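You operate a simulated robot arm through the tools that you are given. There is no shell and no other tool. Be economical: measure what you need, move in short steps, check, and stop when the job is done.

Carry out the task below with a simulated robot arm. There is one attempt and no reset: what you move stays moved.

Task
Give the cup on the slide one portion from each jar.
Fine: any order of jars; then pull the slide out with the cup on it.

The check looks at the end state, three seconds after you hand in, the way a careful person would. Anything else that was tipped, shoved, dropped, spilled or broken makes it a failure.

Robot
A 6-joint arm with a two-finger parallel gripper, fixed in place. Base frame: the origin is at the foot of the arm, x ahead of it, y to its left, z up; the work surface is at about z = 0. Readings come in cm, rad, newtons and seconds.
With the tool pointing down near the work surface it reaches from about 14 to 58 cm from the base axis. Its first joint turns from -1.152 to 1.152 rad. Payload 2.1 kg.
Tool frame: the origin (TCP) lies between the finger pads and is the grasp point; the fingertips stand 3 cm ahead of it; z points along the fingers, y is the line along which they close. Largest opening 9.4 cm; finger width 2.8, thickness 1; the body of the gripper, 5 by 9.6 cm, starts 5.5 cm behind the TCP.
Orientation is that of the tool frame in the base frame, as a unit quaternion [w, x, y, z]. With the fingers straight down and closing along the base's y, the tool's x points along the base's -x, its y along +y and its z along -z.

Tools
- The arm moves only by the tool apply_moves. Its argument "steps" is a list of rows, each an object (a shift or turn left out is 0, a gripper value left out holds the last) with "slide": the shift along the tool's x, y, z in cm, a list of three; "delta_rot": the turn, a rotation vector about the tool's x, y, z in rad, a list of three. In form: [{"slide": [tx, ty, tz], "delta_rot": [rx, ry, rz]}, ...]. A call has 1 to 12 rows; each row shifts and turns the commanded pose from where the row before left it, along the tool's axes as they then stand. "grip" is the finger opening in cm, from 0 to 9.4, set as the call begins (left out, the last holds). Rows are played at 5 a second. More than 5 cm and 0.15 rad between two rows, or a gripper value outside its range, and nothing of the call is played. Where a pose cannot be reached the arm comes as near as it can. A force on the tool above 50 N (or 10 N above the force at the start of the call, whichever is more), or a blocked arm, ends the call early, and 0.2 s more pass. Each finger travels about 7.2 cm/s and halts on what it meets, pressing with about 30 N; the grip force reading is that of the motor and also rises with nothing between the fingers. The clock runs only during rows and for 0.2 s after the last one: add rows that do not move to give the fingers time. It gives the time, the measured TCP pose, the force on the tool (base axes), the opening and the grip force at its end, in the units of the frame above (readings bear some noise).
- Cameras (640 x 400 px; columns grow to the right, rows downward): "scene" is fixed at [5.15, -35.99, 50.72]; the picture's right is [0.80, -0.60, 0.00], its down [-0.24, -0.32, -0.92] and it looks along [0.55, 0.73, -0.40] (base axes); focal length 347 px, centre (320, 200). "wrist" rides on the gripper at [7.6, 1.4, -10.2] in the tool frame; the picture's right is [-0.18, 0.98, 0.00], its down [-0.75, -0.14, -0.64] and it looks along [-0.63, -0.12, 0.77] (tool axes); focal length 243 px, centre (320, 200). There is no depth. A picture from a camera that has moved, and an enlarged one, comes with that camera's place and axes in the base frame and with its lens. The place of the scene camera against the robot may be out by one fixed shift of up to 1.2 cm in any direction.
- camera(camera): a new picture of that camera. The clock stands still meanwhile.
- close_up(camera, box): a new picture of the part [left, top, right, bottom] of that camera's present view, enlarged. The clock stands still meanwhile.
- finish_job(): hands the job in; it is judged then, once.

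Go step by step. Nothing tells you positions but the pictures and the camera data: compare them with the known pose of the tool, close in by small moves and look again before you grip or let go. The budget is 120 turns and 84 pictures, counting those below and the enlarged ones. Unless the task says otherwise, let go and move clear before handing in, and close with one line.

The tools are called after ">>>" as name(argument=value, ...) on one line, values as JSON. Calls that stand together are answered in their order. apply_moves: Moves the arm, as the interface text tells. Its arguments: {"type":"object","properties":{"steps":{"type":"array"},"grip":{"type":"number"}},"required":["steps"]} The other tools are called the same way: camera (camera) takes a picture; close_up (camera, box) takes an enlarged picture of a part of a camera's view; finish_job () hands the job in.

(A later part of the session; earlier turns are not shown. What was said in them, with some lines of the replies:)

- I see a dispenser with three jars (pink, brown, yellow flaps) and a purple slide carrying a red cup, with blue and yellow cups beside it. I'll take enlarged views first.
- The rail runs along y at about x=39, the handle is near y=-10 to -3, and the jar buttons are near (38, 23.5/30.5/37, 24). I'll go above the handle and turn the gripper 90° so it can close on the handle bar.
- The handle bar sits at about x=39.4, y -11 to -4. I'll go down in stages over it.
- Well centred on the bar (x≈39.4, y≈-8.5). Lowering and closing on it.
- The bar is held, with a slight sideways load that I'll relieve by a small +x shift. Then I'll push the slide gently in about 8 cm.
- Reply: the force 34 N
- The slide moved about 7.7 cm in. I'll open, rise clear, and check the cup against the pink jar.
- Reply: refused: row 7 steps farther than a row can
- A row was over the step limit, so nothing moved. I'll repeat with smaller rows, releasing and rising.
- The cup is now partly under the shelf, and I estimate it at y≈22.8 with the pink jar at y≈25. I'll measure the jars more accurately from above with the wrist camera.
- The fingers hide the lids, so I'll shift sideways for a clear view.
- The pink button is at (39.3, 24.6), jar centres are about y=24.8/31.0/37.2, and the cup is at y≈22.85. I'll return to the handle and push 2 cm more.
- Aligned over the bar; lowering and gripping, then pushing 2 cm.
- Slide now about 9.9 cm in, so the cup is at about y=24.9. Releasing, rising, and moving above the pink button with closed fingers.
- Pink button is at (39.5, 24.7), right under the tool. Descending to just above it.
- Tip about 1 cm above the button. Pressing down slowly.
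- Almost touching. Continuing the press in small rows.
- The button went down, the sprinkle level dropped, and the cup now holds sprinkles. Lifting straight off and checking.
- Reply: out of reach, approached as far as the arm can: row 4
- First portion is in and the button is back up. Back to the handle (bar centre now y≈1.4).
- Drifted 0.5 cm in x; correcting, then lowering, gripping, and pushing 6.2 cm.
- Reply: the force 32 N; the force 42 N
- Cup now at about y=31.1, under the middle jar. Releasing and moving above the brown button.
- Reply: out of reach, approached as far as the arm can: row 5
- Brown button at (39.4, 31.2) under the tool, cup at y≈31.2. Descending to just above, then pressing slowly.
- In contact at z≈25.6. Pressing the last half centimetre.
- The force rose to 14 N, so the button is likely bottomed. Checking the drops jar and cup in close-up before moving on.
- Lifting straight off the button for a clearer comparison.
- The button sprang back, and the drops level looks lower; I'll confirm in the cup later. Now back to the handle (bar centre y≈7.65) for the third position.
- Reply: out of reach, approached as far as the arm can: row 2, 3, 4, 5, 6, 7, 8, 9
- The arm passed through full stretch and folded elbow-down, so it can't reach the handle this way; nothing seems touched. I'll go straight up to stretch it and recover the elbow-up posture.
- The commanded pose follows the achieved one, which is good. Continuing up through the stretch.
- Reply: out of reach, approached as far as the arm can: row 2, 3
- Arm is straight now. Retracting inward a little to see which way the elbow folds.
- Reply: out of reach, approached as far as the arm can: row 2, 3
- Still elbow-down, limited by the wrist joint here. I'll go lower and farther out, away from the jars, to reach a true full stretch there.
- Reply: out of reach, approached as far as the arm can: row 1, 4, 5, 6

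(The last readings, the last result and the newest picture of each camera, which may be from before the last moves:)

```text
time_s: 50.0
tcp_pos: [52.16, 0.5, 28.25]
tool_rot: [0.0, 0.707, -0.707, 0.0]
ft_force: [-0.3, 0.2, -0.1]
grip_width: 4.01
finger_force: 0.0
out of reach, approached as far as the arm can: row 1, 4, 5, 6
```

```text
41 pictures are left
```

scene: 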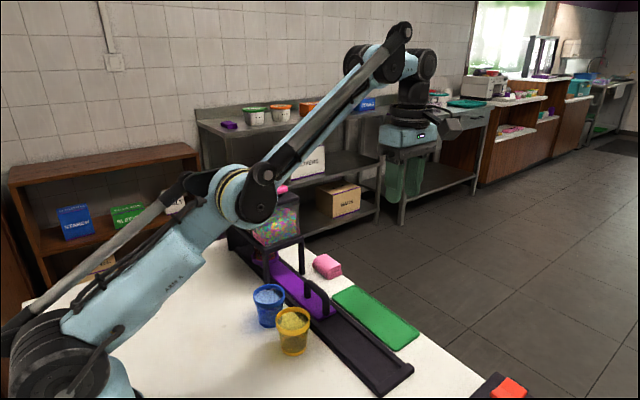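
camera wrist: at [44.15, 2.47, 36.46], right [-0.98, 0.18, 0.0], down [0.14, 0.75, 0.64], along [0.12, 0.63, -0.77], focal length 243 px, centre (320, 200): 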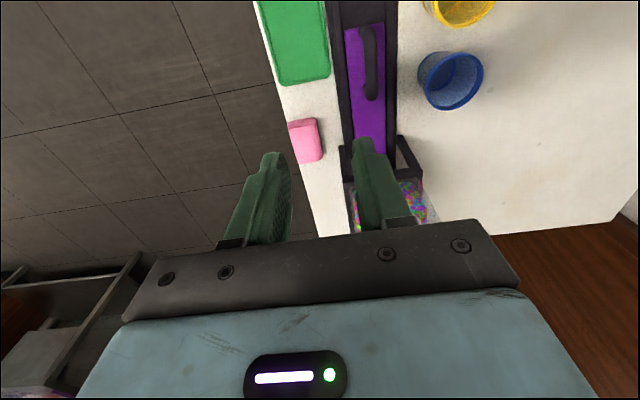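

Now truly stretched. Retracting inward and slightly up in a larger row to fold the elbow upward.

>>> apply_moves(steps=[{"slide": [0, 3, -1.5]}, {"slide": [0, 3, 0]}, {}])

>>> camera(camera="scene")

```text
time_s: 50.8
tcp_pos: [46.16, 0.49, 29.73]
tool_rot: [0.0, 0.707, -0.707, -0.001]
ft_force: [0.0, -0.1, 0.0]
grip_width: 4.02
finger_force: 0.0
```

```text
40 pictures are left
```

scene: 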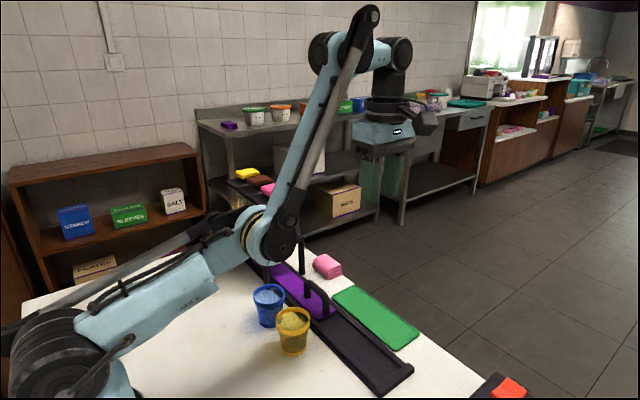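

Still elbow-down. I'll try again, pushing the target farther past full stretch and then coming back to a spot only the elbow-up posture reaches.

>>> apply_moves(steps=[{"slide": [0, -4, 0]}, {"slide": [0, -5, 0]}, {"slide": [0, -5, 0]}, {"slide": [0, 0, -5]}, {"slide": [0, 2, -3]}, {"slide": [0, 4, 0]}, {"slide": [0, 4, 0]}, {"slide": [0, 3, 0]}, {}])

>>> camera(camera="scene")

```text
time_s: 52.8
tcp_pos: [44.91, 0.71, 32.79]
tool_rot: [0.0, 0.707, -0.707, -0.002]
ft_force: [-0.3, 0.0, -0.4]
grip_width: 4.01
finger_force: 0.0
out of reach, approached as far as the arm can: row 2, 3, 4, 7, 8
```

```text
39 pictures are left
```

scene: 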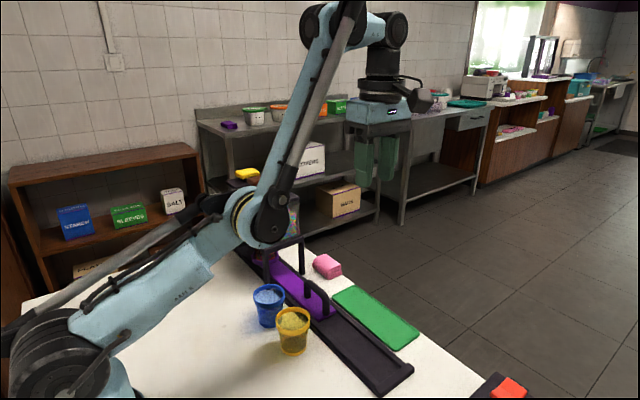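

Mirroring the move that caused the flip: slight overshoot outward, pause, then straight down.

>>> apply_moves(steps=[{"slide": [0, -3, 1]}, {"slide": [0, -4.7, 0]}, {}, {}, {"slide": [0, -0.2, 3]}, {"slide": [0, 0, 2]}, {}])

>>> camera(camera="scene")

```text
time_s: 54.4
tcp_pos: [50.79, 0.59, 25.39]
tool_rot: [0.0, -0.707, 0.707, 0.001]
ft_force: [-0.7, 0.3, -0.1]
grip_width: 4.01
finger_force: 0.1
out of reach, approached as far as the arm can: row 2
```

```text
38 pictures are left
```

scene: 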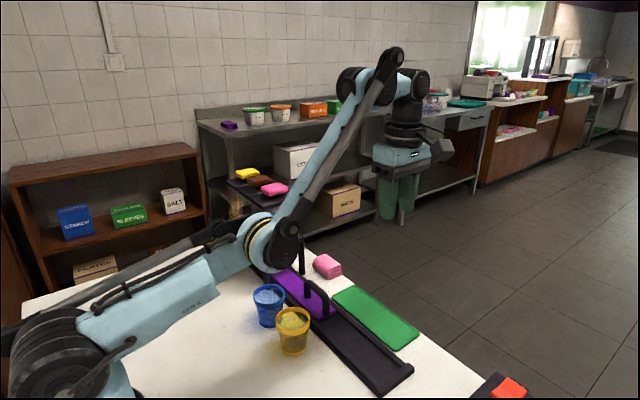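

Descending keeps the elbow low, so I'll stretch out low (beyond the table edge) and swing upward from there.

>>> apply_moves(steps=[{"slide": [0, -4, 3]}, {"slide": [0, -4, 2]}, {"slide": [0, -3, 2]}, {}, {"slide": [0, 2.5, -4.2]}, {"slide": [0, 2.5, -4.2]}, {"slide": [0, 3, -2]}, {}])

>>> camera(camera="scene")

```text
time_s: 56.2
tcp_pos: [49.01, 0.38, 28.29]
tool_rot: [0.0, -0.707, 0.707, 0.0]
ft_force: [0.2, -0.5, -0.8]
grip_width: 4.0
finger_force: 0.2
out of reach, approached as far as the arm can: row 2, 3
```

```text
37 pictures are left
```

scene: 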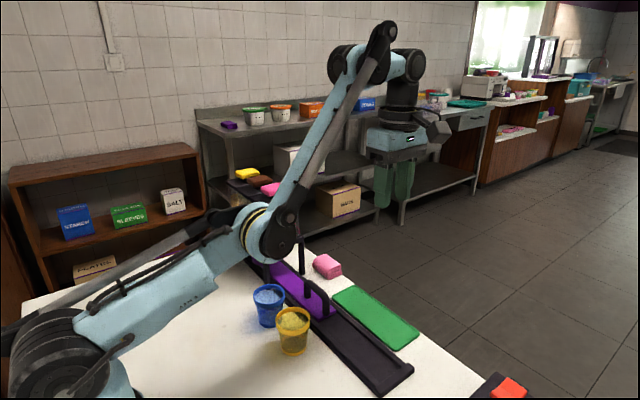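

Still elbow-down. Trying a small, gentle overshoot of the reach boundary instead of a large one, then testing with an inward move.

>>> apply_moves(steps=[{"slide": [0, -2.6, 0]}, {"slide": [0, -0.3, 0]}, {"slide": [0, -0.3, 0]}, {}, {"slide": [0, 2, -2]}, {"slide": [0, 3, -2]}, {"slide": [0, 3, -2]}, {"slide": [0, 3, -1]}, {}])

```text
time_s: 58.2
tcp_pos: [43.27, 0.19, 36.19]
tool_rot: [0.001, 0.707, -0.707, -0.001]
ft_force: [0.1, -0.6, 0.4]
grip_width: 4.01
finger_force: 0.1
out of reach, approached as far as the arm can: row 8
```

Rows 2–3 didn't reach the boundary. Again, with slightly more.

>>> apply_moves(steps=[{"slide": [0, -3, 3]}, {"slide": [0, -3, 3]}, {"slide": [0, -2.6, 2]}, {"slide": [0, -0.3, 0]}, {"slide": [0, -0.4, 0]}, {"slide": [0, -0.4, 0]}, {"slide": [0, 2, -2]}, {"slide": [0, 3, -2]}, {"slide": [0, 3, -2]}, {"slide": [0, 3, -1]}, {}])

>>> camera(camera="scene")

```text
time_s: 60.6
tcp_pos: [43.13, 0.37, 36.17]
tool_rot: [0.0, 0.708, -0.707, 0.0]
ft_force: [-0.7, -0.2, -0.2]
grip_width: 3.99
finger_force: 0.0
out of reach, approached as far as the arm can: row 5, 10
```

```text
36 pictures are left
```

scene: 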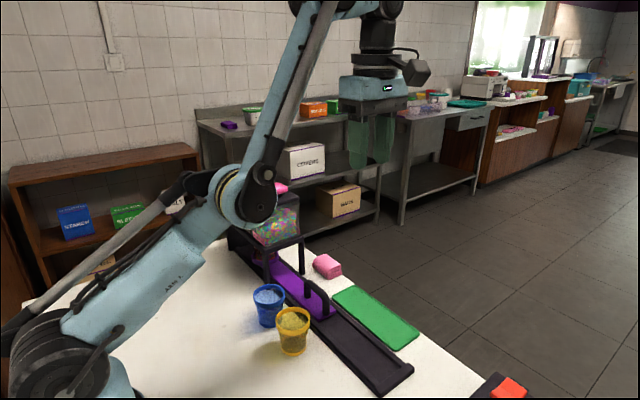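

The elbow-down branch is held by a wrist limit, so moving up and inward along that limit should carry the upper arm past straight. Trying that.

>>> apply_moves(steps=[{"slide": [0, 2.4, -3]}, {"slide": [0, 2.4, -3]}, {"slide": [0, 2.4, -3]}, {"slide": [0, 3, -3]}, {"slide": [0, 3, -3]}, {}])

>>> camera(camera="scene")

```text
time_s: 62.0
tcp_pos: [29.3, 0.44, 47.34]
tool_rot: [0.001, -0.707, 0.708, 0.0]
ft_force: [0.0, 0.4, 0.0]
grip_width: 4.0
finger_force: 0.1
out of reach, approached as far as the arm can: row 3, 4, 5
```

```text
35 pictures are left
```

scene: 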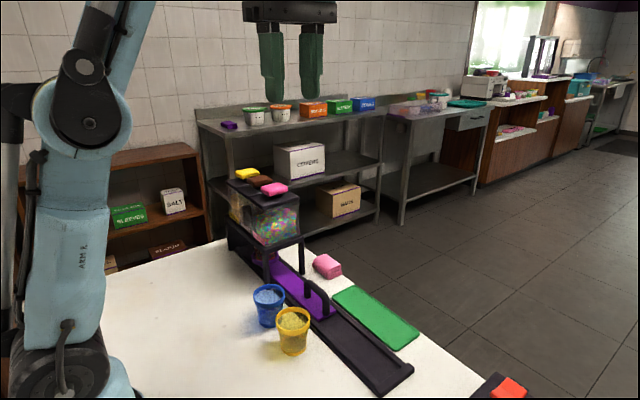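

The upper arm is now upright (elbow-up). Coming down and out toward the handle at a safe height.

>>> apply_moves(steps=[{"slide": [0, 0, 4]}, {"slide": [0, 0, 4.5]}, {"slide": [0, -2, 4]}, {"slide": [-2, -3, 3]}, {"slide": [-3, -3, 2]}, {"slide": [-2.2, -2.2, 2]}, {}])

>>> camera(camera="scene")

>>> camera(camera="wrist")

```text
time_s: 63.6
tcp_pos: [39.36, 7.3, 27.47]
tool_rot: [0.0, -0.707, 0.708, 0.0]
ft_force: [0.0, -0.3, -0.1]
grip_width: 3.98
finger_force: 0.1
```

```text
34 pictures are left
```

scene: 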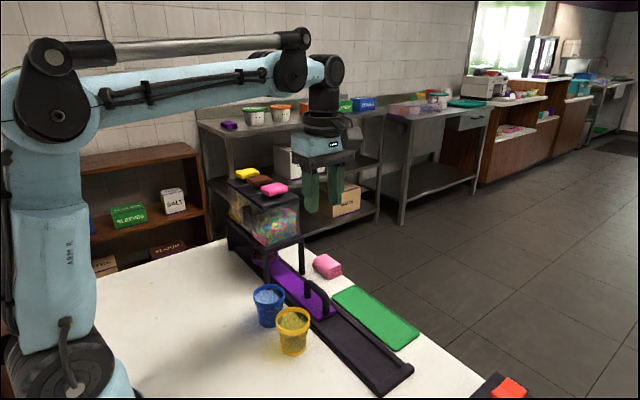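

```text
33 pictures are left
camera wrist: at [37.91, -0.23, 37.7], right [-0.98, 0.18, 0.0], down [0.14, 0.75, 0.64], along [0.12, 0.63, -0.77], focal length 243 px, centre (320, 200)
```

wrist: 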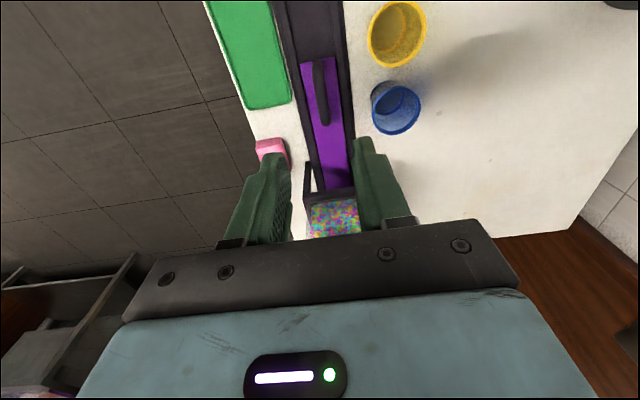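

Elbow-up recovered with nothing disturbed. Lowering onto the handle, gripping, and pushing 6.2 cm to the third jar.

>>> apply_moves(steps=[{"slide": [-0.35, -0.15, 4.8]}, {"slide": [0, 0, 4.8]}, {"slide": [0, 0, 4.8]}, {"slide": [0, 0, 3.5]}, {"slide": [0, 0, 2.5]}, {"slide": [0, 0, 1.4]}, {}])

>>> apply_moves(steps=[{}, {}, {}, {}], grip=0.5)

>>> apply_moves(steps=[{"slide": [-0.4, 0, 0]}, {"slide": [-0.7, 0, 0]}, {"slide": [-0.8, 0, 0]}, {"slide": [-0.8, 0, 0]}, {"slide": [-0.8, 0, 0]}, {"slide": [-0.8, 0, 0]}, {"slide": [-0.8, 0, 0]}, {"slide": [-0.7, 0, 0]}, {"slide": [-0.4, 0, 0]}, {}, {}])

```text
time_s: 65.2
tcp_pos: [39.57, 7.84, 5.74]
tool_rot: [-0.001, 0.707, -0.707, -0.002]
ft_force: [-0.6, -0.2, 0.4]
grip_width: 4.01
finger_force: 0.1
```

```text
time_s: 66.2
tcp_pos: [39.49, 7.81, 5.84]
tool_rot: [0.0, -0.707, 0.707, 0.002]
ft_force: [-13.9, 0.3, -6.8]
grip_width: 1.77
finger_force: 45.4
```

```text
time_s: 68.6
tcp_pos: [39.47, 14.09, 5.8]
tool_rot: [0.001, 0.708, -0.706, -0.003]
ft_force: [-27.0, 2.1, 11.6]
grip_width: 1.73
finger_force: 44.9
```

Slide is about 22.5 cm in, so the cup is at about y=37.4. I'll release, rise, and tilt the tool 0.3 rad outward so the yellow button is well inside reach.

>>> apply_moves(steps=[{}, {}, {}, {"slide": [0, 0, -3]}, {"slide": [0, 0, -4.8]}, {"slide": [0, 0, -4.8]}, {"slide": [0, 0, -4.8]}, {"slide": [0, 0, -4.8]}, {"slide": [0, 0, -1]}, {}], grip=4)

>>> apply_moves(steps=[{"delta_rot": [0, -0.15, 0]}, {"delta_rot": [0, -0.15, 0]}, {}, {}], grip=0)

>>> camera(camera="scene")

```text
time_s: 70.8
tcp_pos: [39.36, 14.01, 28.99]
tool_rot: [-0.001, 0.707, -0.707, -0.001]
ft_force: [-0.6, 0.4, 0.5]
grip_width: 4.01
finger_force: 0.0
```

```text
time_s: 71.8
tcp_pos: [39.36, 14.04, 28.95]
tool_rot: [0.106, -0.699, 0.7, 0.106]
ft_force: [-0.3, 0.2, 0.3]
grip_width: 0.02
finger_force: 30.5
```

```text
32 pictures are left
```

scene: 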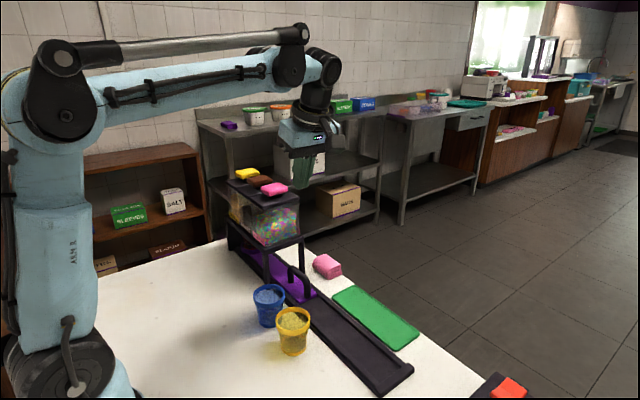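

Tilt is the right way. Travelling over the jars to above the yellow button.

>>> apply_moves(steps=[{"slide": [-4.26, 0, 1.318]}, {"slide": [-4.26, 0, 1.318]}, {"slide": [-4.26, 0, 1.318]}, {"slide": [-4.26, 0, 1.318]}, {"slide": [-4.26, 0, 1.318]}, {}])

>>> camera(camera="wrist")

>>> close_up(camera="scene", box=[205, 135, 345, 275])

```text
time_s: 73.2
tcp_pos: [39.39, 36.38, 29.0]
tool_rot: [0.107, -0.699, 0.699, 0.106]
ft_force: [-1.0, 0.1, -0.2]
grip_width: 0.0
finger_force: 30.0
```

```text
31 pictures are left
camera wrist: at [38.05, 26.27, 36.47], right [-0.98, 0.18, 0.05], down [0.14, 0.53, 0.84], along [0.12, 0.83, -0.54], focal length 243 px, centre (320, 200)
```

wrist: 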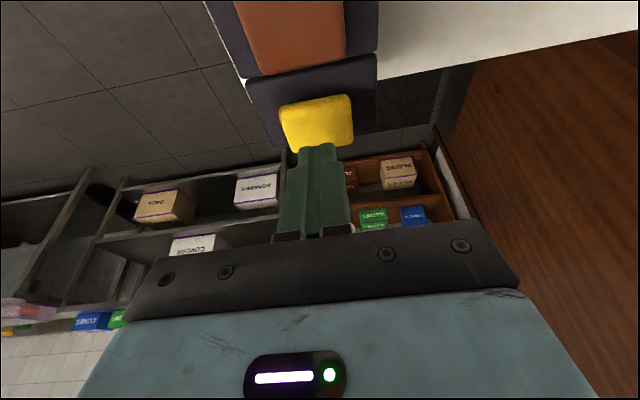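

```text
2.86 times, centred on (275, 205) of scene
camera zoom: at [5.15, -35.99, 50.72], right [0.8, -0.6, 0.0], down [-0.24, -0.32, -0.92], along [0.55, 0.73, -0.4], focal length 992 px, centre (449, 186)
```

zoom: 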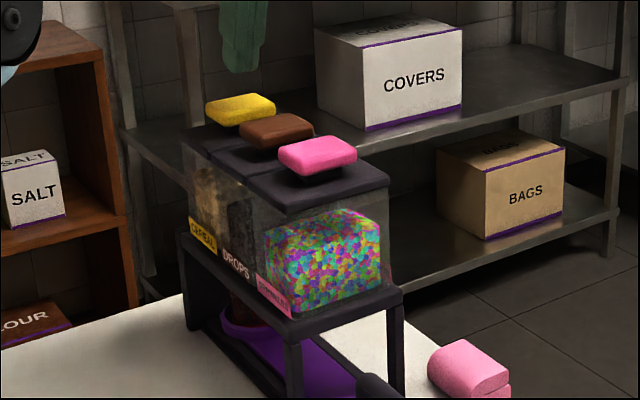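

The yellow button is at (39.5, 37.5) and the tip is right above it. Descending vertically to near contact, then pressing.

>>> apply_moves(steps=[{"slide": [0.44, 0, 1.43]}, {"slide": [0.3, 0, 0.955]}, {"slide": [0.15, 0, 0.48]}, {"slide": [0.09, 0, 0.29]}, {}])

>>> close_up(camera="scene", box=[205, 145, 325, 265])

```text
time_s: 74.4
tcp_pos: [39.48, 36.38, 25.63]
tool_rot: [0.105, -0.699, 0.699, 0.106]
ft_force: [0.6, 0.6, 4.0]
grip_width: 0.01
finger_force: 30.2
```

```text
3.33 times, centred on (265, 205) of scene
camera zoom: at [5.15, -35.99, 50.72], right [0.8, -0.6, 0.0], down [-0.24, -0.32, -0.92], along [0.55, 0.73, -0.4], focal length 1158 px, centre (503, 183)
```

zoom: 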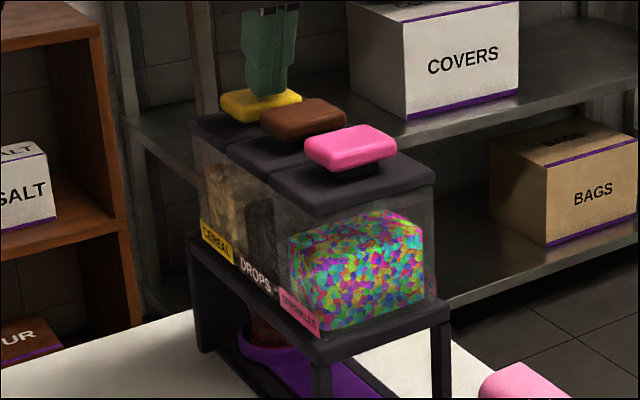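

Contact made. Pressing 0.6 cm further.

>>> apply_moves(steps=[{"slide": [0.074, 0, 0.24]}, {"slide": [0.074, 0, 0.24]}, {"slide": [0.04, 0, 0.12]}, {}])

>>> close_up(camera="scene", box=[205, 145, 325, 265])

```text
time_s: 75.4
tcp_pos: [39.43, 36.39, 25.07]
tool_rot: [0.107, -0.699, 0.699, 0.107]
ft_force: [-2.9, -2.5, 22.7]
grip_width: 0.01
finger_force: 30.2
```

```text
3.33 times, centred on (265, 205) of scene
camera zoom: at [5.14, -36.0, 50.71], right [0.8, -0.6, 0.0], down [-0.24, -0.32, -0.92], along [0.55, 0.73, -0.4], focal length 1158 px, centre (503, 183)
```

zoom: 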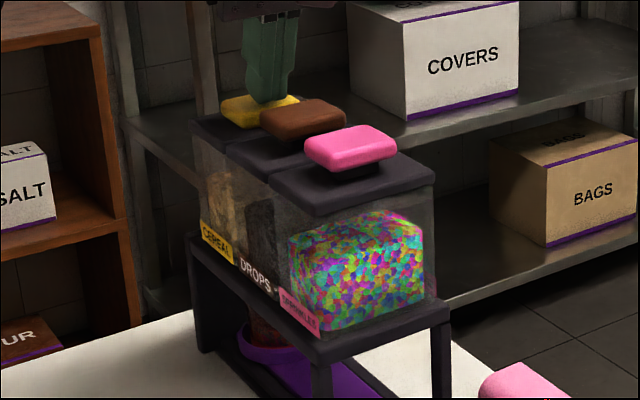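

The cereal level dropped with the button bottomed. Lifting vertically and retracing to y≈14, then untilting.

>>> apply_moves(steps=[{"slide": [-0.3, 0, -0.955]}, {"slide": [-0.89, 0, -2.87]}, {"slide": [4.26, 0, -1.318]}, {"slide": [4.26, 0, -1.318]}, {"slide": [4.26, 0, -1.318]}, {"slide": [4.26, 0, -1.318]}, {"slide": [4.26, 0, -1.318]}, {"delta_rot": [0, 0.15, 0]}, {"delta_rot": [0, 0.15, 0]}, {}], grip=0)

>>> close_up(camera="scene", box=[205, 145, 325, 265])

>>> camera(camera="wrist")

```text
time_s: 77.6
tcp_pos: [39.61, 14.2, 29.02]
tool_rot: [0.0, -0.707, 0.708, 0.0]
ft_force: [-0.8, 0.5, 0.2]
grip_width: 0.0
finger_force: 30.1
```

```text
3.33 times, centred on (265, 205) of scene
camera zoom: at [5.15, -35.99, 50.72], right [0.8, -0.6, 0.0], down [-0.24, -0.32, -0.92], along [0.55, 0.73, -0.4], focal length 1158 px, centre (503, 183)
```

zoom: 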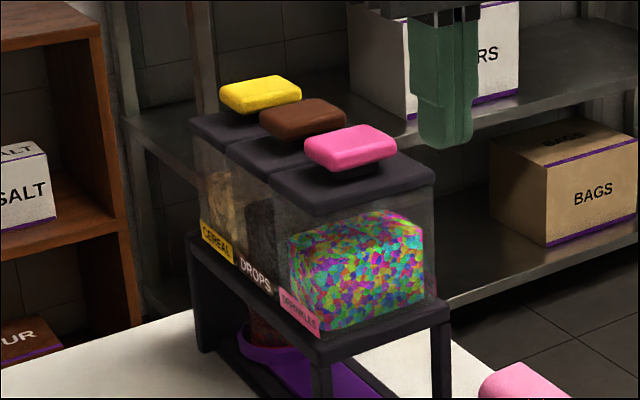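

```text
26 pictures are left
camera wrist: at [38.16, 6.57, 39.23], right [-0.98, 0.18, 0.0], down [0.14, 0.75, 0.64], along [0.12, 0.63, -0.77], focal length 243 px, centre (320, 200)
```

wrist: 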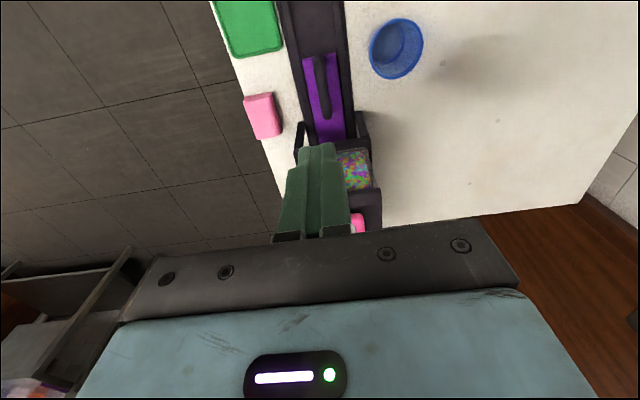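

Now lowering onto the handle at y≈14 and gripping it for the pull-out.

>>> apply_moves(steps=[{}, {}, {"slide": [0.1, 0, 4.8]}, {"slide": [0, 0, 4.8]}, {"slide": [0, 0, 4.8]}, {"slide": [0, 0, 4]}, {"slide": [0, 0, 3]}, {"slide": [0, 0, 1.8]}, {}], grip=4)

>>> apply_moves(steps=[{}, {}, {}, {}], grip=0.5)

>>> apply_moves(steps=[{"slide": [0.4, 0, 0]}, {"slide": [0.7, 0, 0]}, {"slide": [0.8, 0, 0]}, {"slide": [0.8, 0, 0]}, {"slide": [0.8, 0, 0]}, {"slide": [0.8, 0, 0]}, {"slide": [0.8, 0, 0]}, {"slide": [0.8, 0, 0]}, {"slide": [0.8, 0, 0]}, {"slide": [0.7, 0, 0]}, {"slide": [0.4, 0, 0]}, {}])

```text
time_s: 79.6
tcp_pos: [39.47, 14.16, 5.82]
tool_rot: [0.002, -0.707, 0.707, 0.001]
ft_force: [0.3, 0.5, 0.3]
grip_width: 3.99
finger_force: 0.1
```

```text
time_s: 80.6
tcp_pos: [39.51, 14.11, 5.78]
tool_rot: [0.001, -0.707, 0.707, 0.001]
ft_force: [-5.0, 0.4, -1.4]
grip_width: 1.75
finger_force: 45.2
```

```text
time_s: 83.2
tcp_pos: [39.43, 6.23, 5.82]
tool_rot: [0.0, -0.707, 0.707, 0.002]
ft_force: [-1.8, 1.0, 10.1]
grip_width: 1.69
finger_force: 44.7
stopped in row 12: the force on the tool passed its limit (the readings are from after the stop); the commanded pose is now the measured one
```

Moving well (a brief force spike ended that call). Continuing the pull out to the start position near y≈-8.3.

>>> apply_moves(steps=[{"slide": [0.4, 0, 0]}, {"slide": [0.6, 0, 0]}, {"slide": [0.7, 0, 0]}, {"slide": [0.7, 0, 0]}, {"slide": [0.7, 0, 0]}, {"slide": [0.7, 0, 0]}, {"slide": [0.7, 0, 0]}, {"slide": [0.7, 0, 0]}, {"slide": [0.7, 0, 0]}, {"slide": [0.6, 0, 0]}, {"slide": [0.4, 0, 0]}, {"slide": [0.2, 0, 0]}])

>>> close_up(camera="scene", box=[210, 150, 430, 400])

```text
time_s: 84.9
tcp_pos: [39.47, 1.35, 5.84]
tool_rot: [-0.002, -0.707, 0.707, 0.003]
ft_force: [-0.3, -2.1, 10.4]
grip_width: 1.7
finger_force: 45.2
stopped in row 8: the force on the tool passed its limit (the readings are from after the stop); the commanded pose is now the measured one
```

```text
1.60 times, centred on (320, 275) of scene
camera zoom: at [5.15, -35.99, 50.72], right [0.8, -0.6, 0.0], down [-0.24, -0.32, -0.92], along [0.55, 0.73, -0.4], focal length 556 px, centre (320, 80)
```

zoom: 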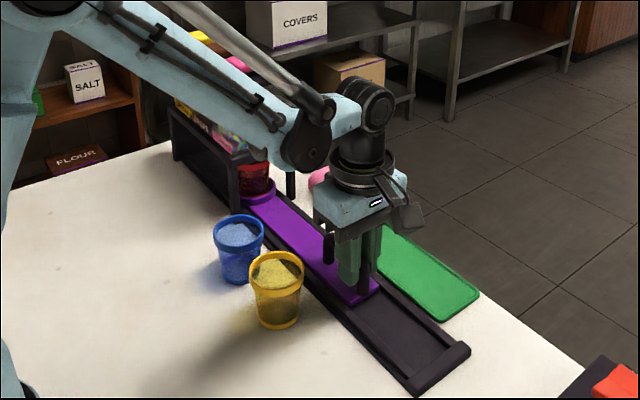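

Still fine and on track; continuing in a gentler call.

>>> apply_moves(steps=[{"slide": [0.3, 0, 0]}, {"slide": [0.5, 0, 0]}, {"slide": [0.5, 0, 0]}, {"slide": [0.5, 0, 0]}, {"slide": [0.5, 0, 0]}, {"slide": [0.5, 0, 0]}, {"slide": [0.5, 0, 0]}, {"slide": [0.5, 0, 0]}, {"slide": [0.5, 0, 0]}, {"slide": [0.4, 0, 0]}, {"slide": [0.3, 0, 0]}, {}])

>>> apply_moves(steps=[{"slide": [0.3, 0, 0]}, {"slide": [0.5, 0, 0]}, {"slide": [0.5, 0, 0]}, {"slide": [0.5, 0, 0]}, {"slide": [0.5, 0, 0]}, {"slide": [0.5, 0, 0]}, {"slide": [0.5, 0, 0]}, {"slide": [0.5, 0, 0]}, {"slide": [0.4, 0, 0]}, {"slide": [0.3, 0, 0]}, {}])

>>> close_up(camera="scene", box=[210, 150, 430, 400])

```text
time_s: 85.7
tcp_pos: [39.51, 0.16, 5.89]
tool_rot: [0.001, 0.707, -0.707, -0.003]
ft_force: [0.7, -1.0, 10.5]
grip_width: 1.71
finger_force: 45.1
stopped in row 3: the force on the tool passed its limit (the readings are from after the stop); the commanded pose is now the measured one
```

```text
time_s: 88.1
tcp_pos: [39.49, -4.36, 5.84]
tool_rot: [0.002, 0.708, -0.707, -0.003]
ft_force: [-6.2, 1.0, 9.2]
grip_width: 1.64
finger_force: 44.8
```

```text
1.60 times, centred on (320, 275) of scene
camera zoom: at [5.15, -35.99, 50.72], right [0.8, -0.6, 0.0], down [-0.24, -0.32, -0.92], along [0.55, 0.73, -0.4], focal length 556 px, centre (320, 80)
```

zoom: 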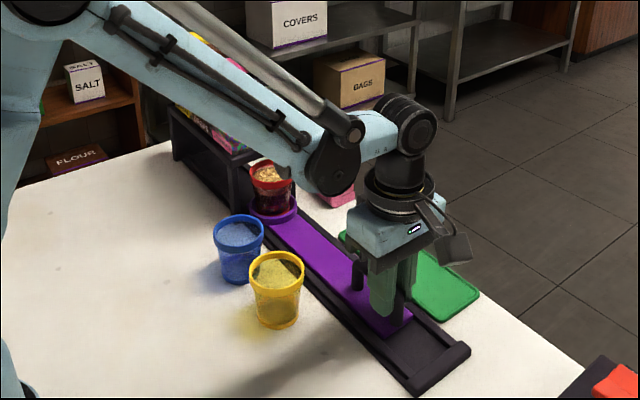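

Cup is coming out with cereal on top. Pulling the last ~3.9 cm back to the start position.

>>> apply_moves(steps=[{"slide": [0.3, 0, 0]}, {"slide": [0.5, 0, 0]}, {"slide": [0.5, 0, 0]}, {"slide": [0.5, 0, 0]}, {"slide": [0.5, 0, 0]}, {"slide": [0.5, 0, 0]}, {"slide": [0.5, 0, 0]}, {"slide": [0.4, 0, 0]}, {"slide": [0.3, 0, 0]}, {}])

```text
time_s: 88.9
tcp_pos: [39.49, -5.51, 5.9]
tool_rot: [0.002, 0.707, -0.707, -0.004]
ft_force: [-0.8, -0.5, 13.4]
grip_width: 1.6
finger_force: 45.3
stopped in row 4: the force on the tool passed its limit (the readings are from after the stop); the commanded pose is now the measured one
```

>>> apply_moves(steps=[{"slide": [0.3, 0, 0]}, {"slide": [0.4, 0, 0]}, {"slide": [0.4, 0, 0]}, {"slide": [0.4, 0, 0]}, {"slide": [0.4, 0, 0]}, {"slide": [0.4, 0, 0]}, {"slide": [0.3, 0, 0]}, {"slide": [0.2, 0, 0]}, {}])

>>> close_up(camera="scene", box=[210, 150, 430, 400])

```text
time_s: 90.1
tcp_pos: [39.41, -7.22, 5.93]
tool_rot: [-0.003, -0.707, 0.708, 0.004]
ft_force: [-0.7, -0.4, 17.1]
grip_width: 1.59
finger_force: 45.0
stopped in row 5: the force on the tool passed its limit (the readings are from after the stop); the commanded pose is now the measured one
```

```text
1.60 times, centred on (320, 275) of scene
camera zoom: at [5.14, -35.99, 50.72], right [0.8, -0.6, 0.0], down [-0.24, -0.32, -0.92], along [0.55, 0.73, -0.4], focal length 556 px, centre (320, 80)
```

zoom: 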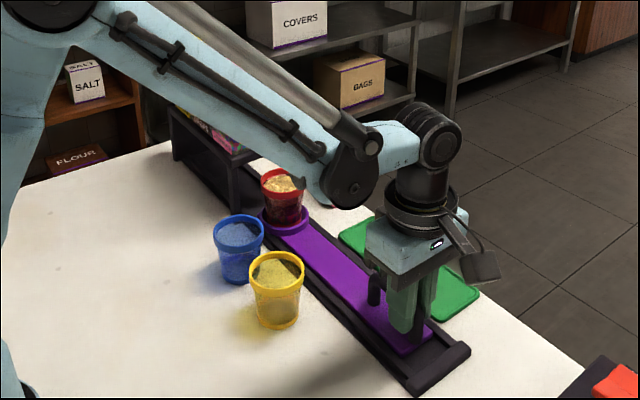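

About 1 cm remains to the original position; small rows.

>>> apply_moves(steps=[{"slide": [0.3, 0, 0]}, {"slide": [0.3, 0, 0]}, {"slide": [0.3, 0, 0]}, {"slide": [0.15, 0, 0]}, {}])

>>> apply_moves(steps=[{}, {}, {}, {"slide": [0, 0, -3]}, {"slide": [0, 0, -4.5]}, {"slide": [0, 0, -4.5]}, {"slide": [0, 0, -4.5]}, {"slide": [4, 0, -2]}, {"slide": [4, 0, -2]}, {}], grip=4)

>>> close_up(camera="scene", box=[210, 150, 430, 400])

>>> close_up(camera="scene", box=[265, 240, 335, 310])

```text
time_s: 91.4
tcp_pos: [39.45, -8.29, 6.1]
tool_rot: [0.002, 0.709, -0.706, -0.004]
ft_force: [-0.3, -0.3, 22.1]
grip_width: 1.51
finger_force: 44.7
stopped in row 5: the force on the tool passed its limit (the readings are from after the stop); the commanded pose is now the measured one
```

```text
time_s: 93.6
tcp_pos: [39.57, -16.53, 26.34]
tool_rot: [0.002, 0.708, -0.706, -0.005]
ft_force: [-0.3, 0.5, -0.1]
grip_width: 4.0
finger_force: 0.1
```

```text
1.60 times, centred on (320, 275) of scene
camera zoom: at [5.15, -35.99, 50.72], right [0.8, -0.6, 0.0], down [-0.24, -0.32, -0.92], along [0.55, 0.73, -0.4], focal length 556 px, centre (320, 80)
```

zoom: 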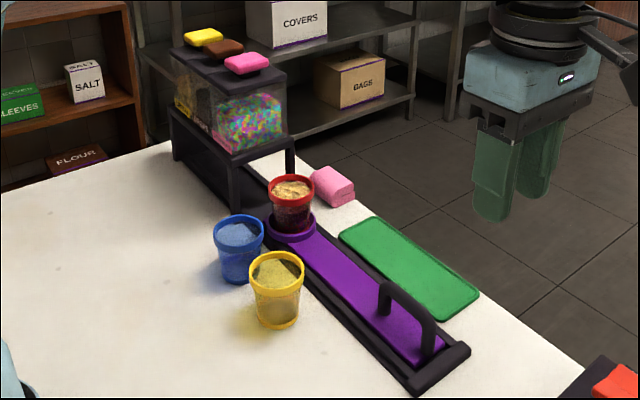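

```text
5.71 times, centred on (300, 275) of scene
camera zoom: at [5.15, -35.99, 50.72], right [0.8, -0.6, 0.0], down [-0.24, -0.32, -0.92], along [0.55, 0.73, -0.4], focal length 1984 px, centre (434, -229)
```

zoom: 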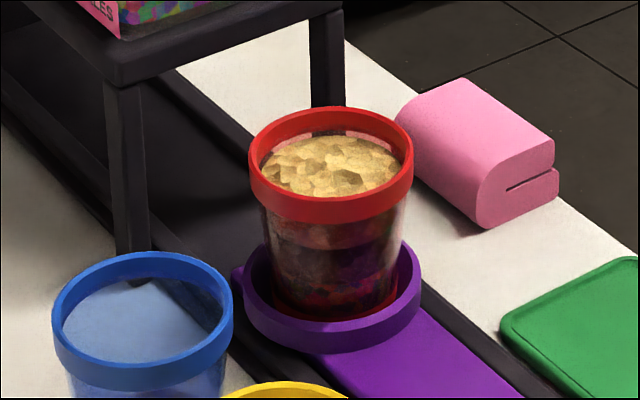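

The cup is back out with cereal on top and layers visible through its side. Zooming to confirm the drops layer and check under the shelf for spills.

>>> close_up(camera="scene", box=[288, 258, 314, 300])

>>> close_up(camera="scene", box=[225, 170, 305, 280])

```text
9.52 times, centred on (301, 279) of scene
camera zoom: at [5.15, -35.99, 50.72], right [0.8, -0.6, 0.0], down [-0.24, -0.32, -0.92], along [0.55, 0.73, -0.4], focal length 3308 px, centre (501, -552)
```

zoom: 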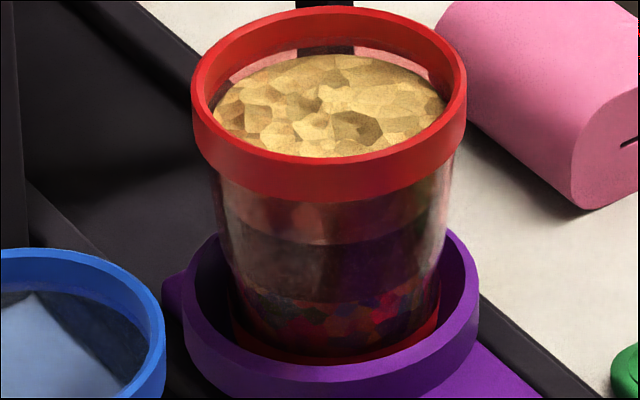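

```text
3.64 times, centred on (265, 225) of scene
camera zoom: at [5.15, -35.99, 50.72], right [0.8, -0.6, 0.0], down [-0.24, -0.32, -0.92], along [0.55, 0.73, -0.4], focal length 1263 px, centre (520, 109)
```

zoom: 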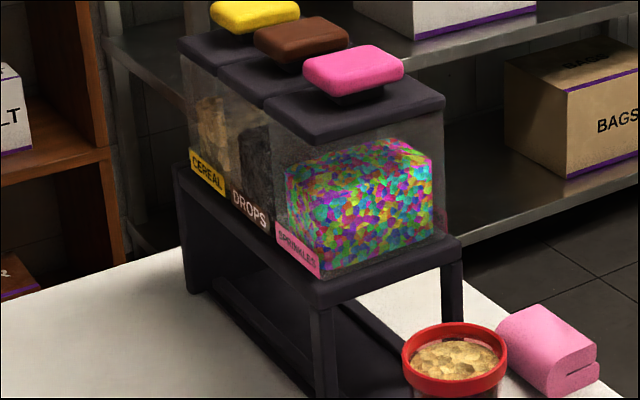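

Three equal layers show in the cup (sprinkles, drops, cereal), with no visible spills. The slide is back out, the other objects are where they were and the arm is clear, so I'm handing in.

>>> finish_job()

```text
The job is handed in.
```

The red cup got one portion each of sprinkles, drops and cereal, the slide is pulled back out with the cup on it, and I handed the job in.
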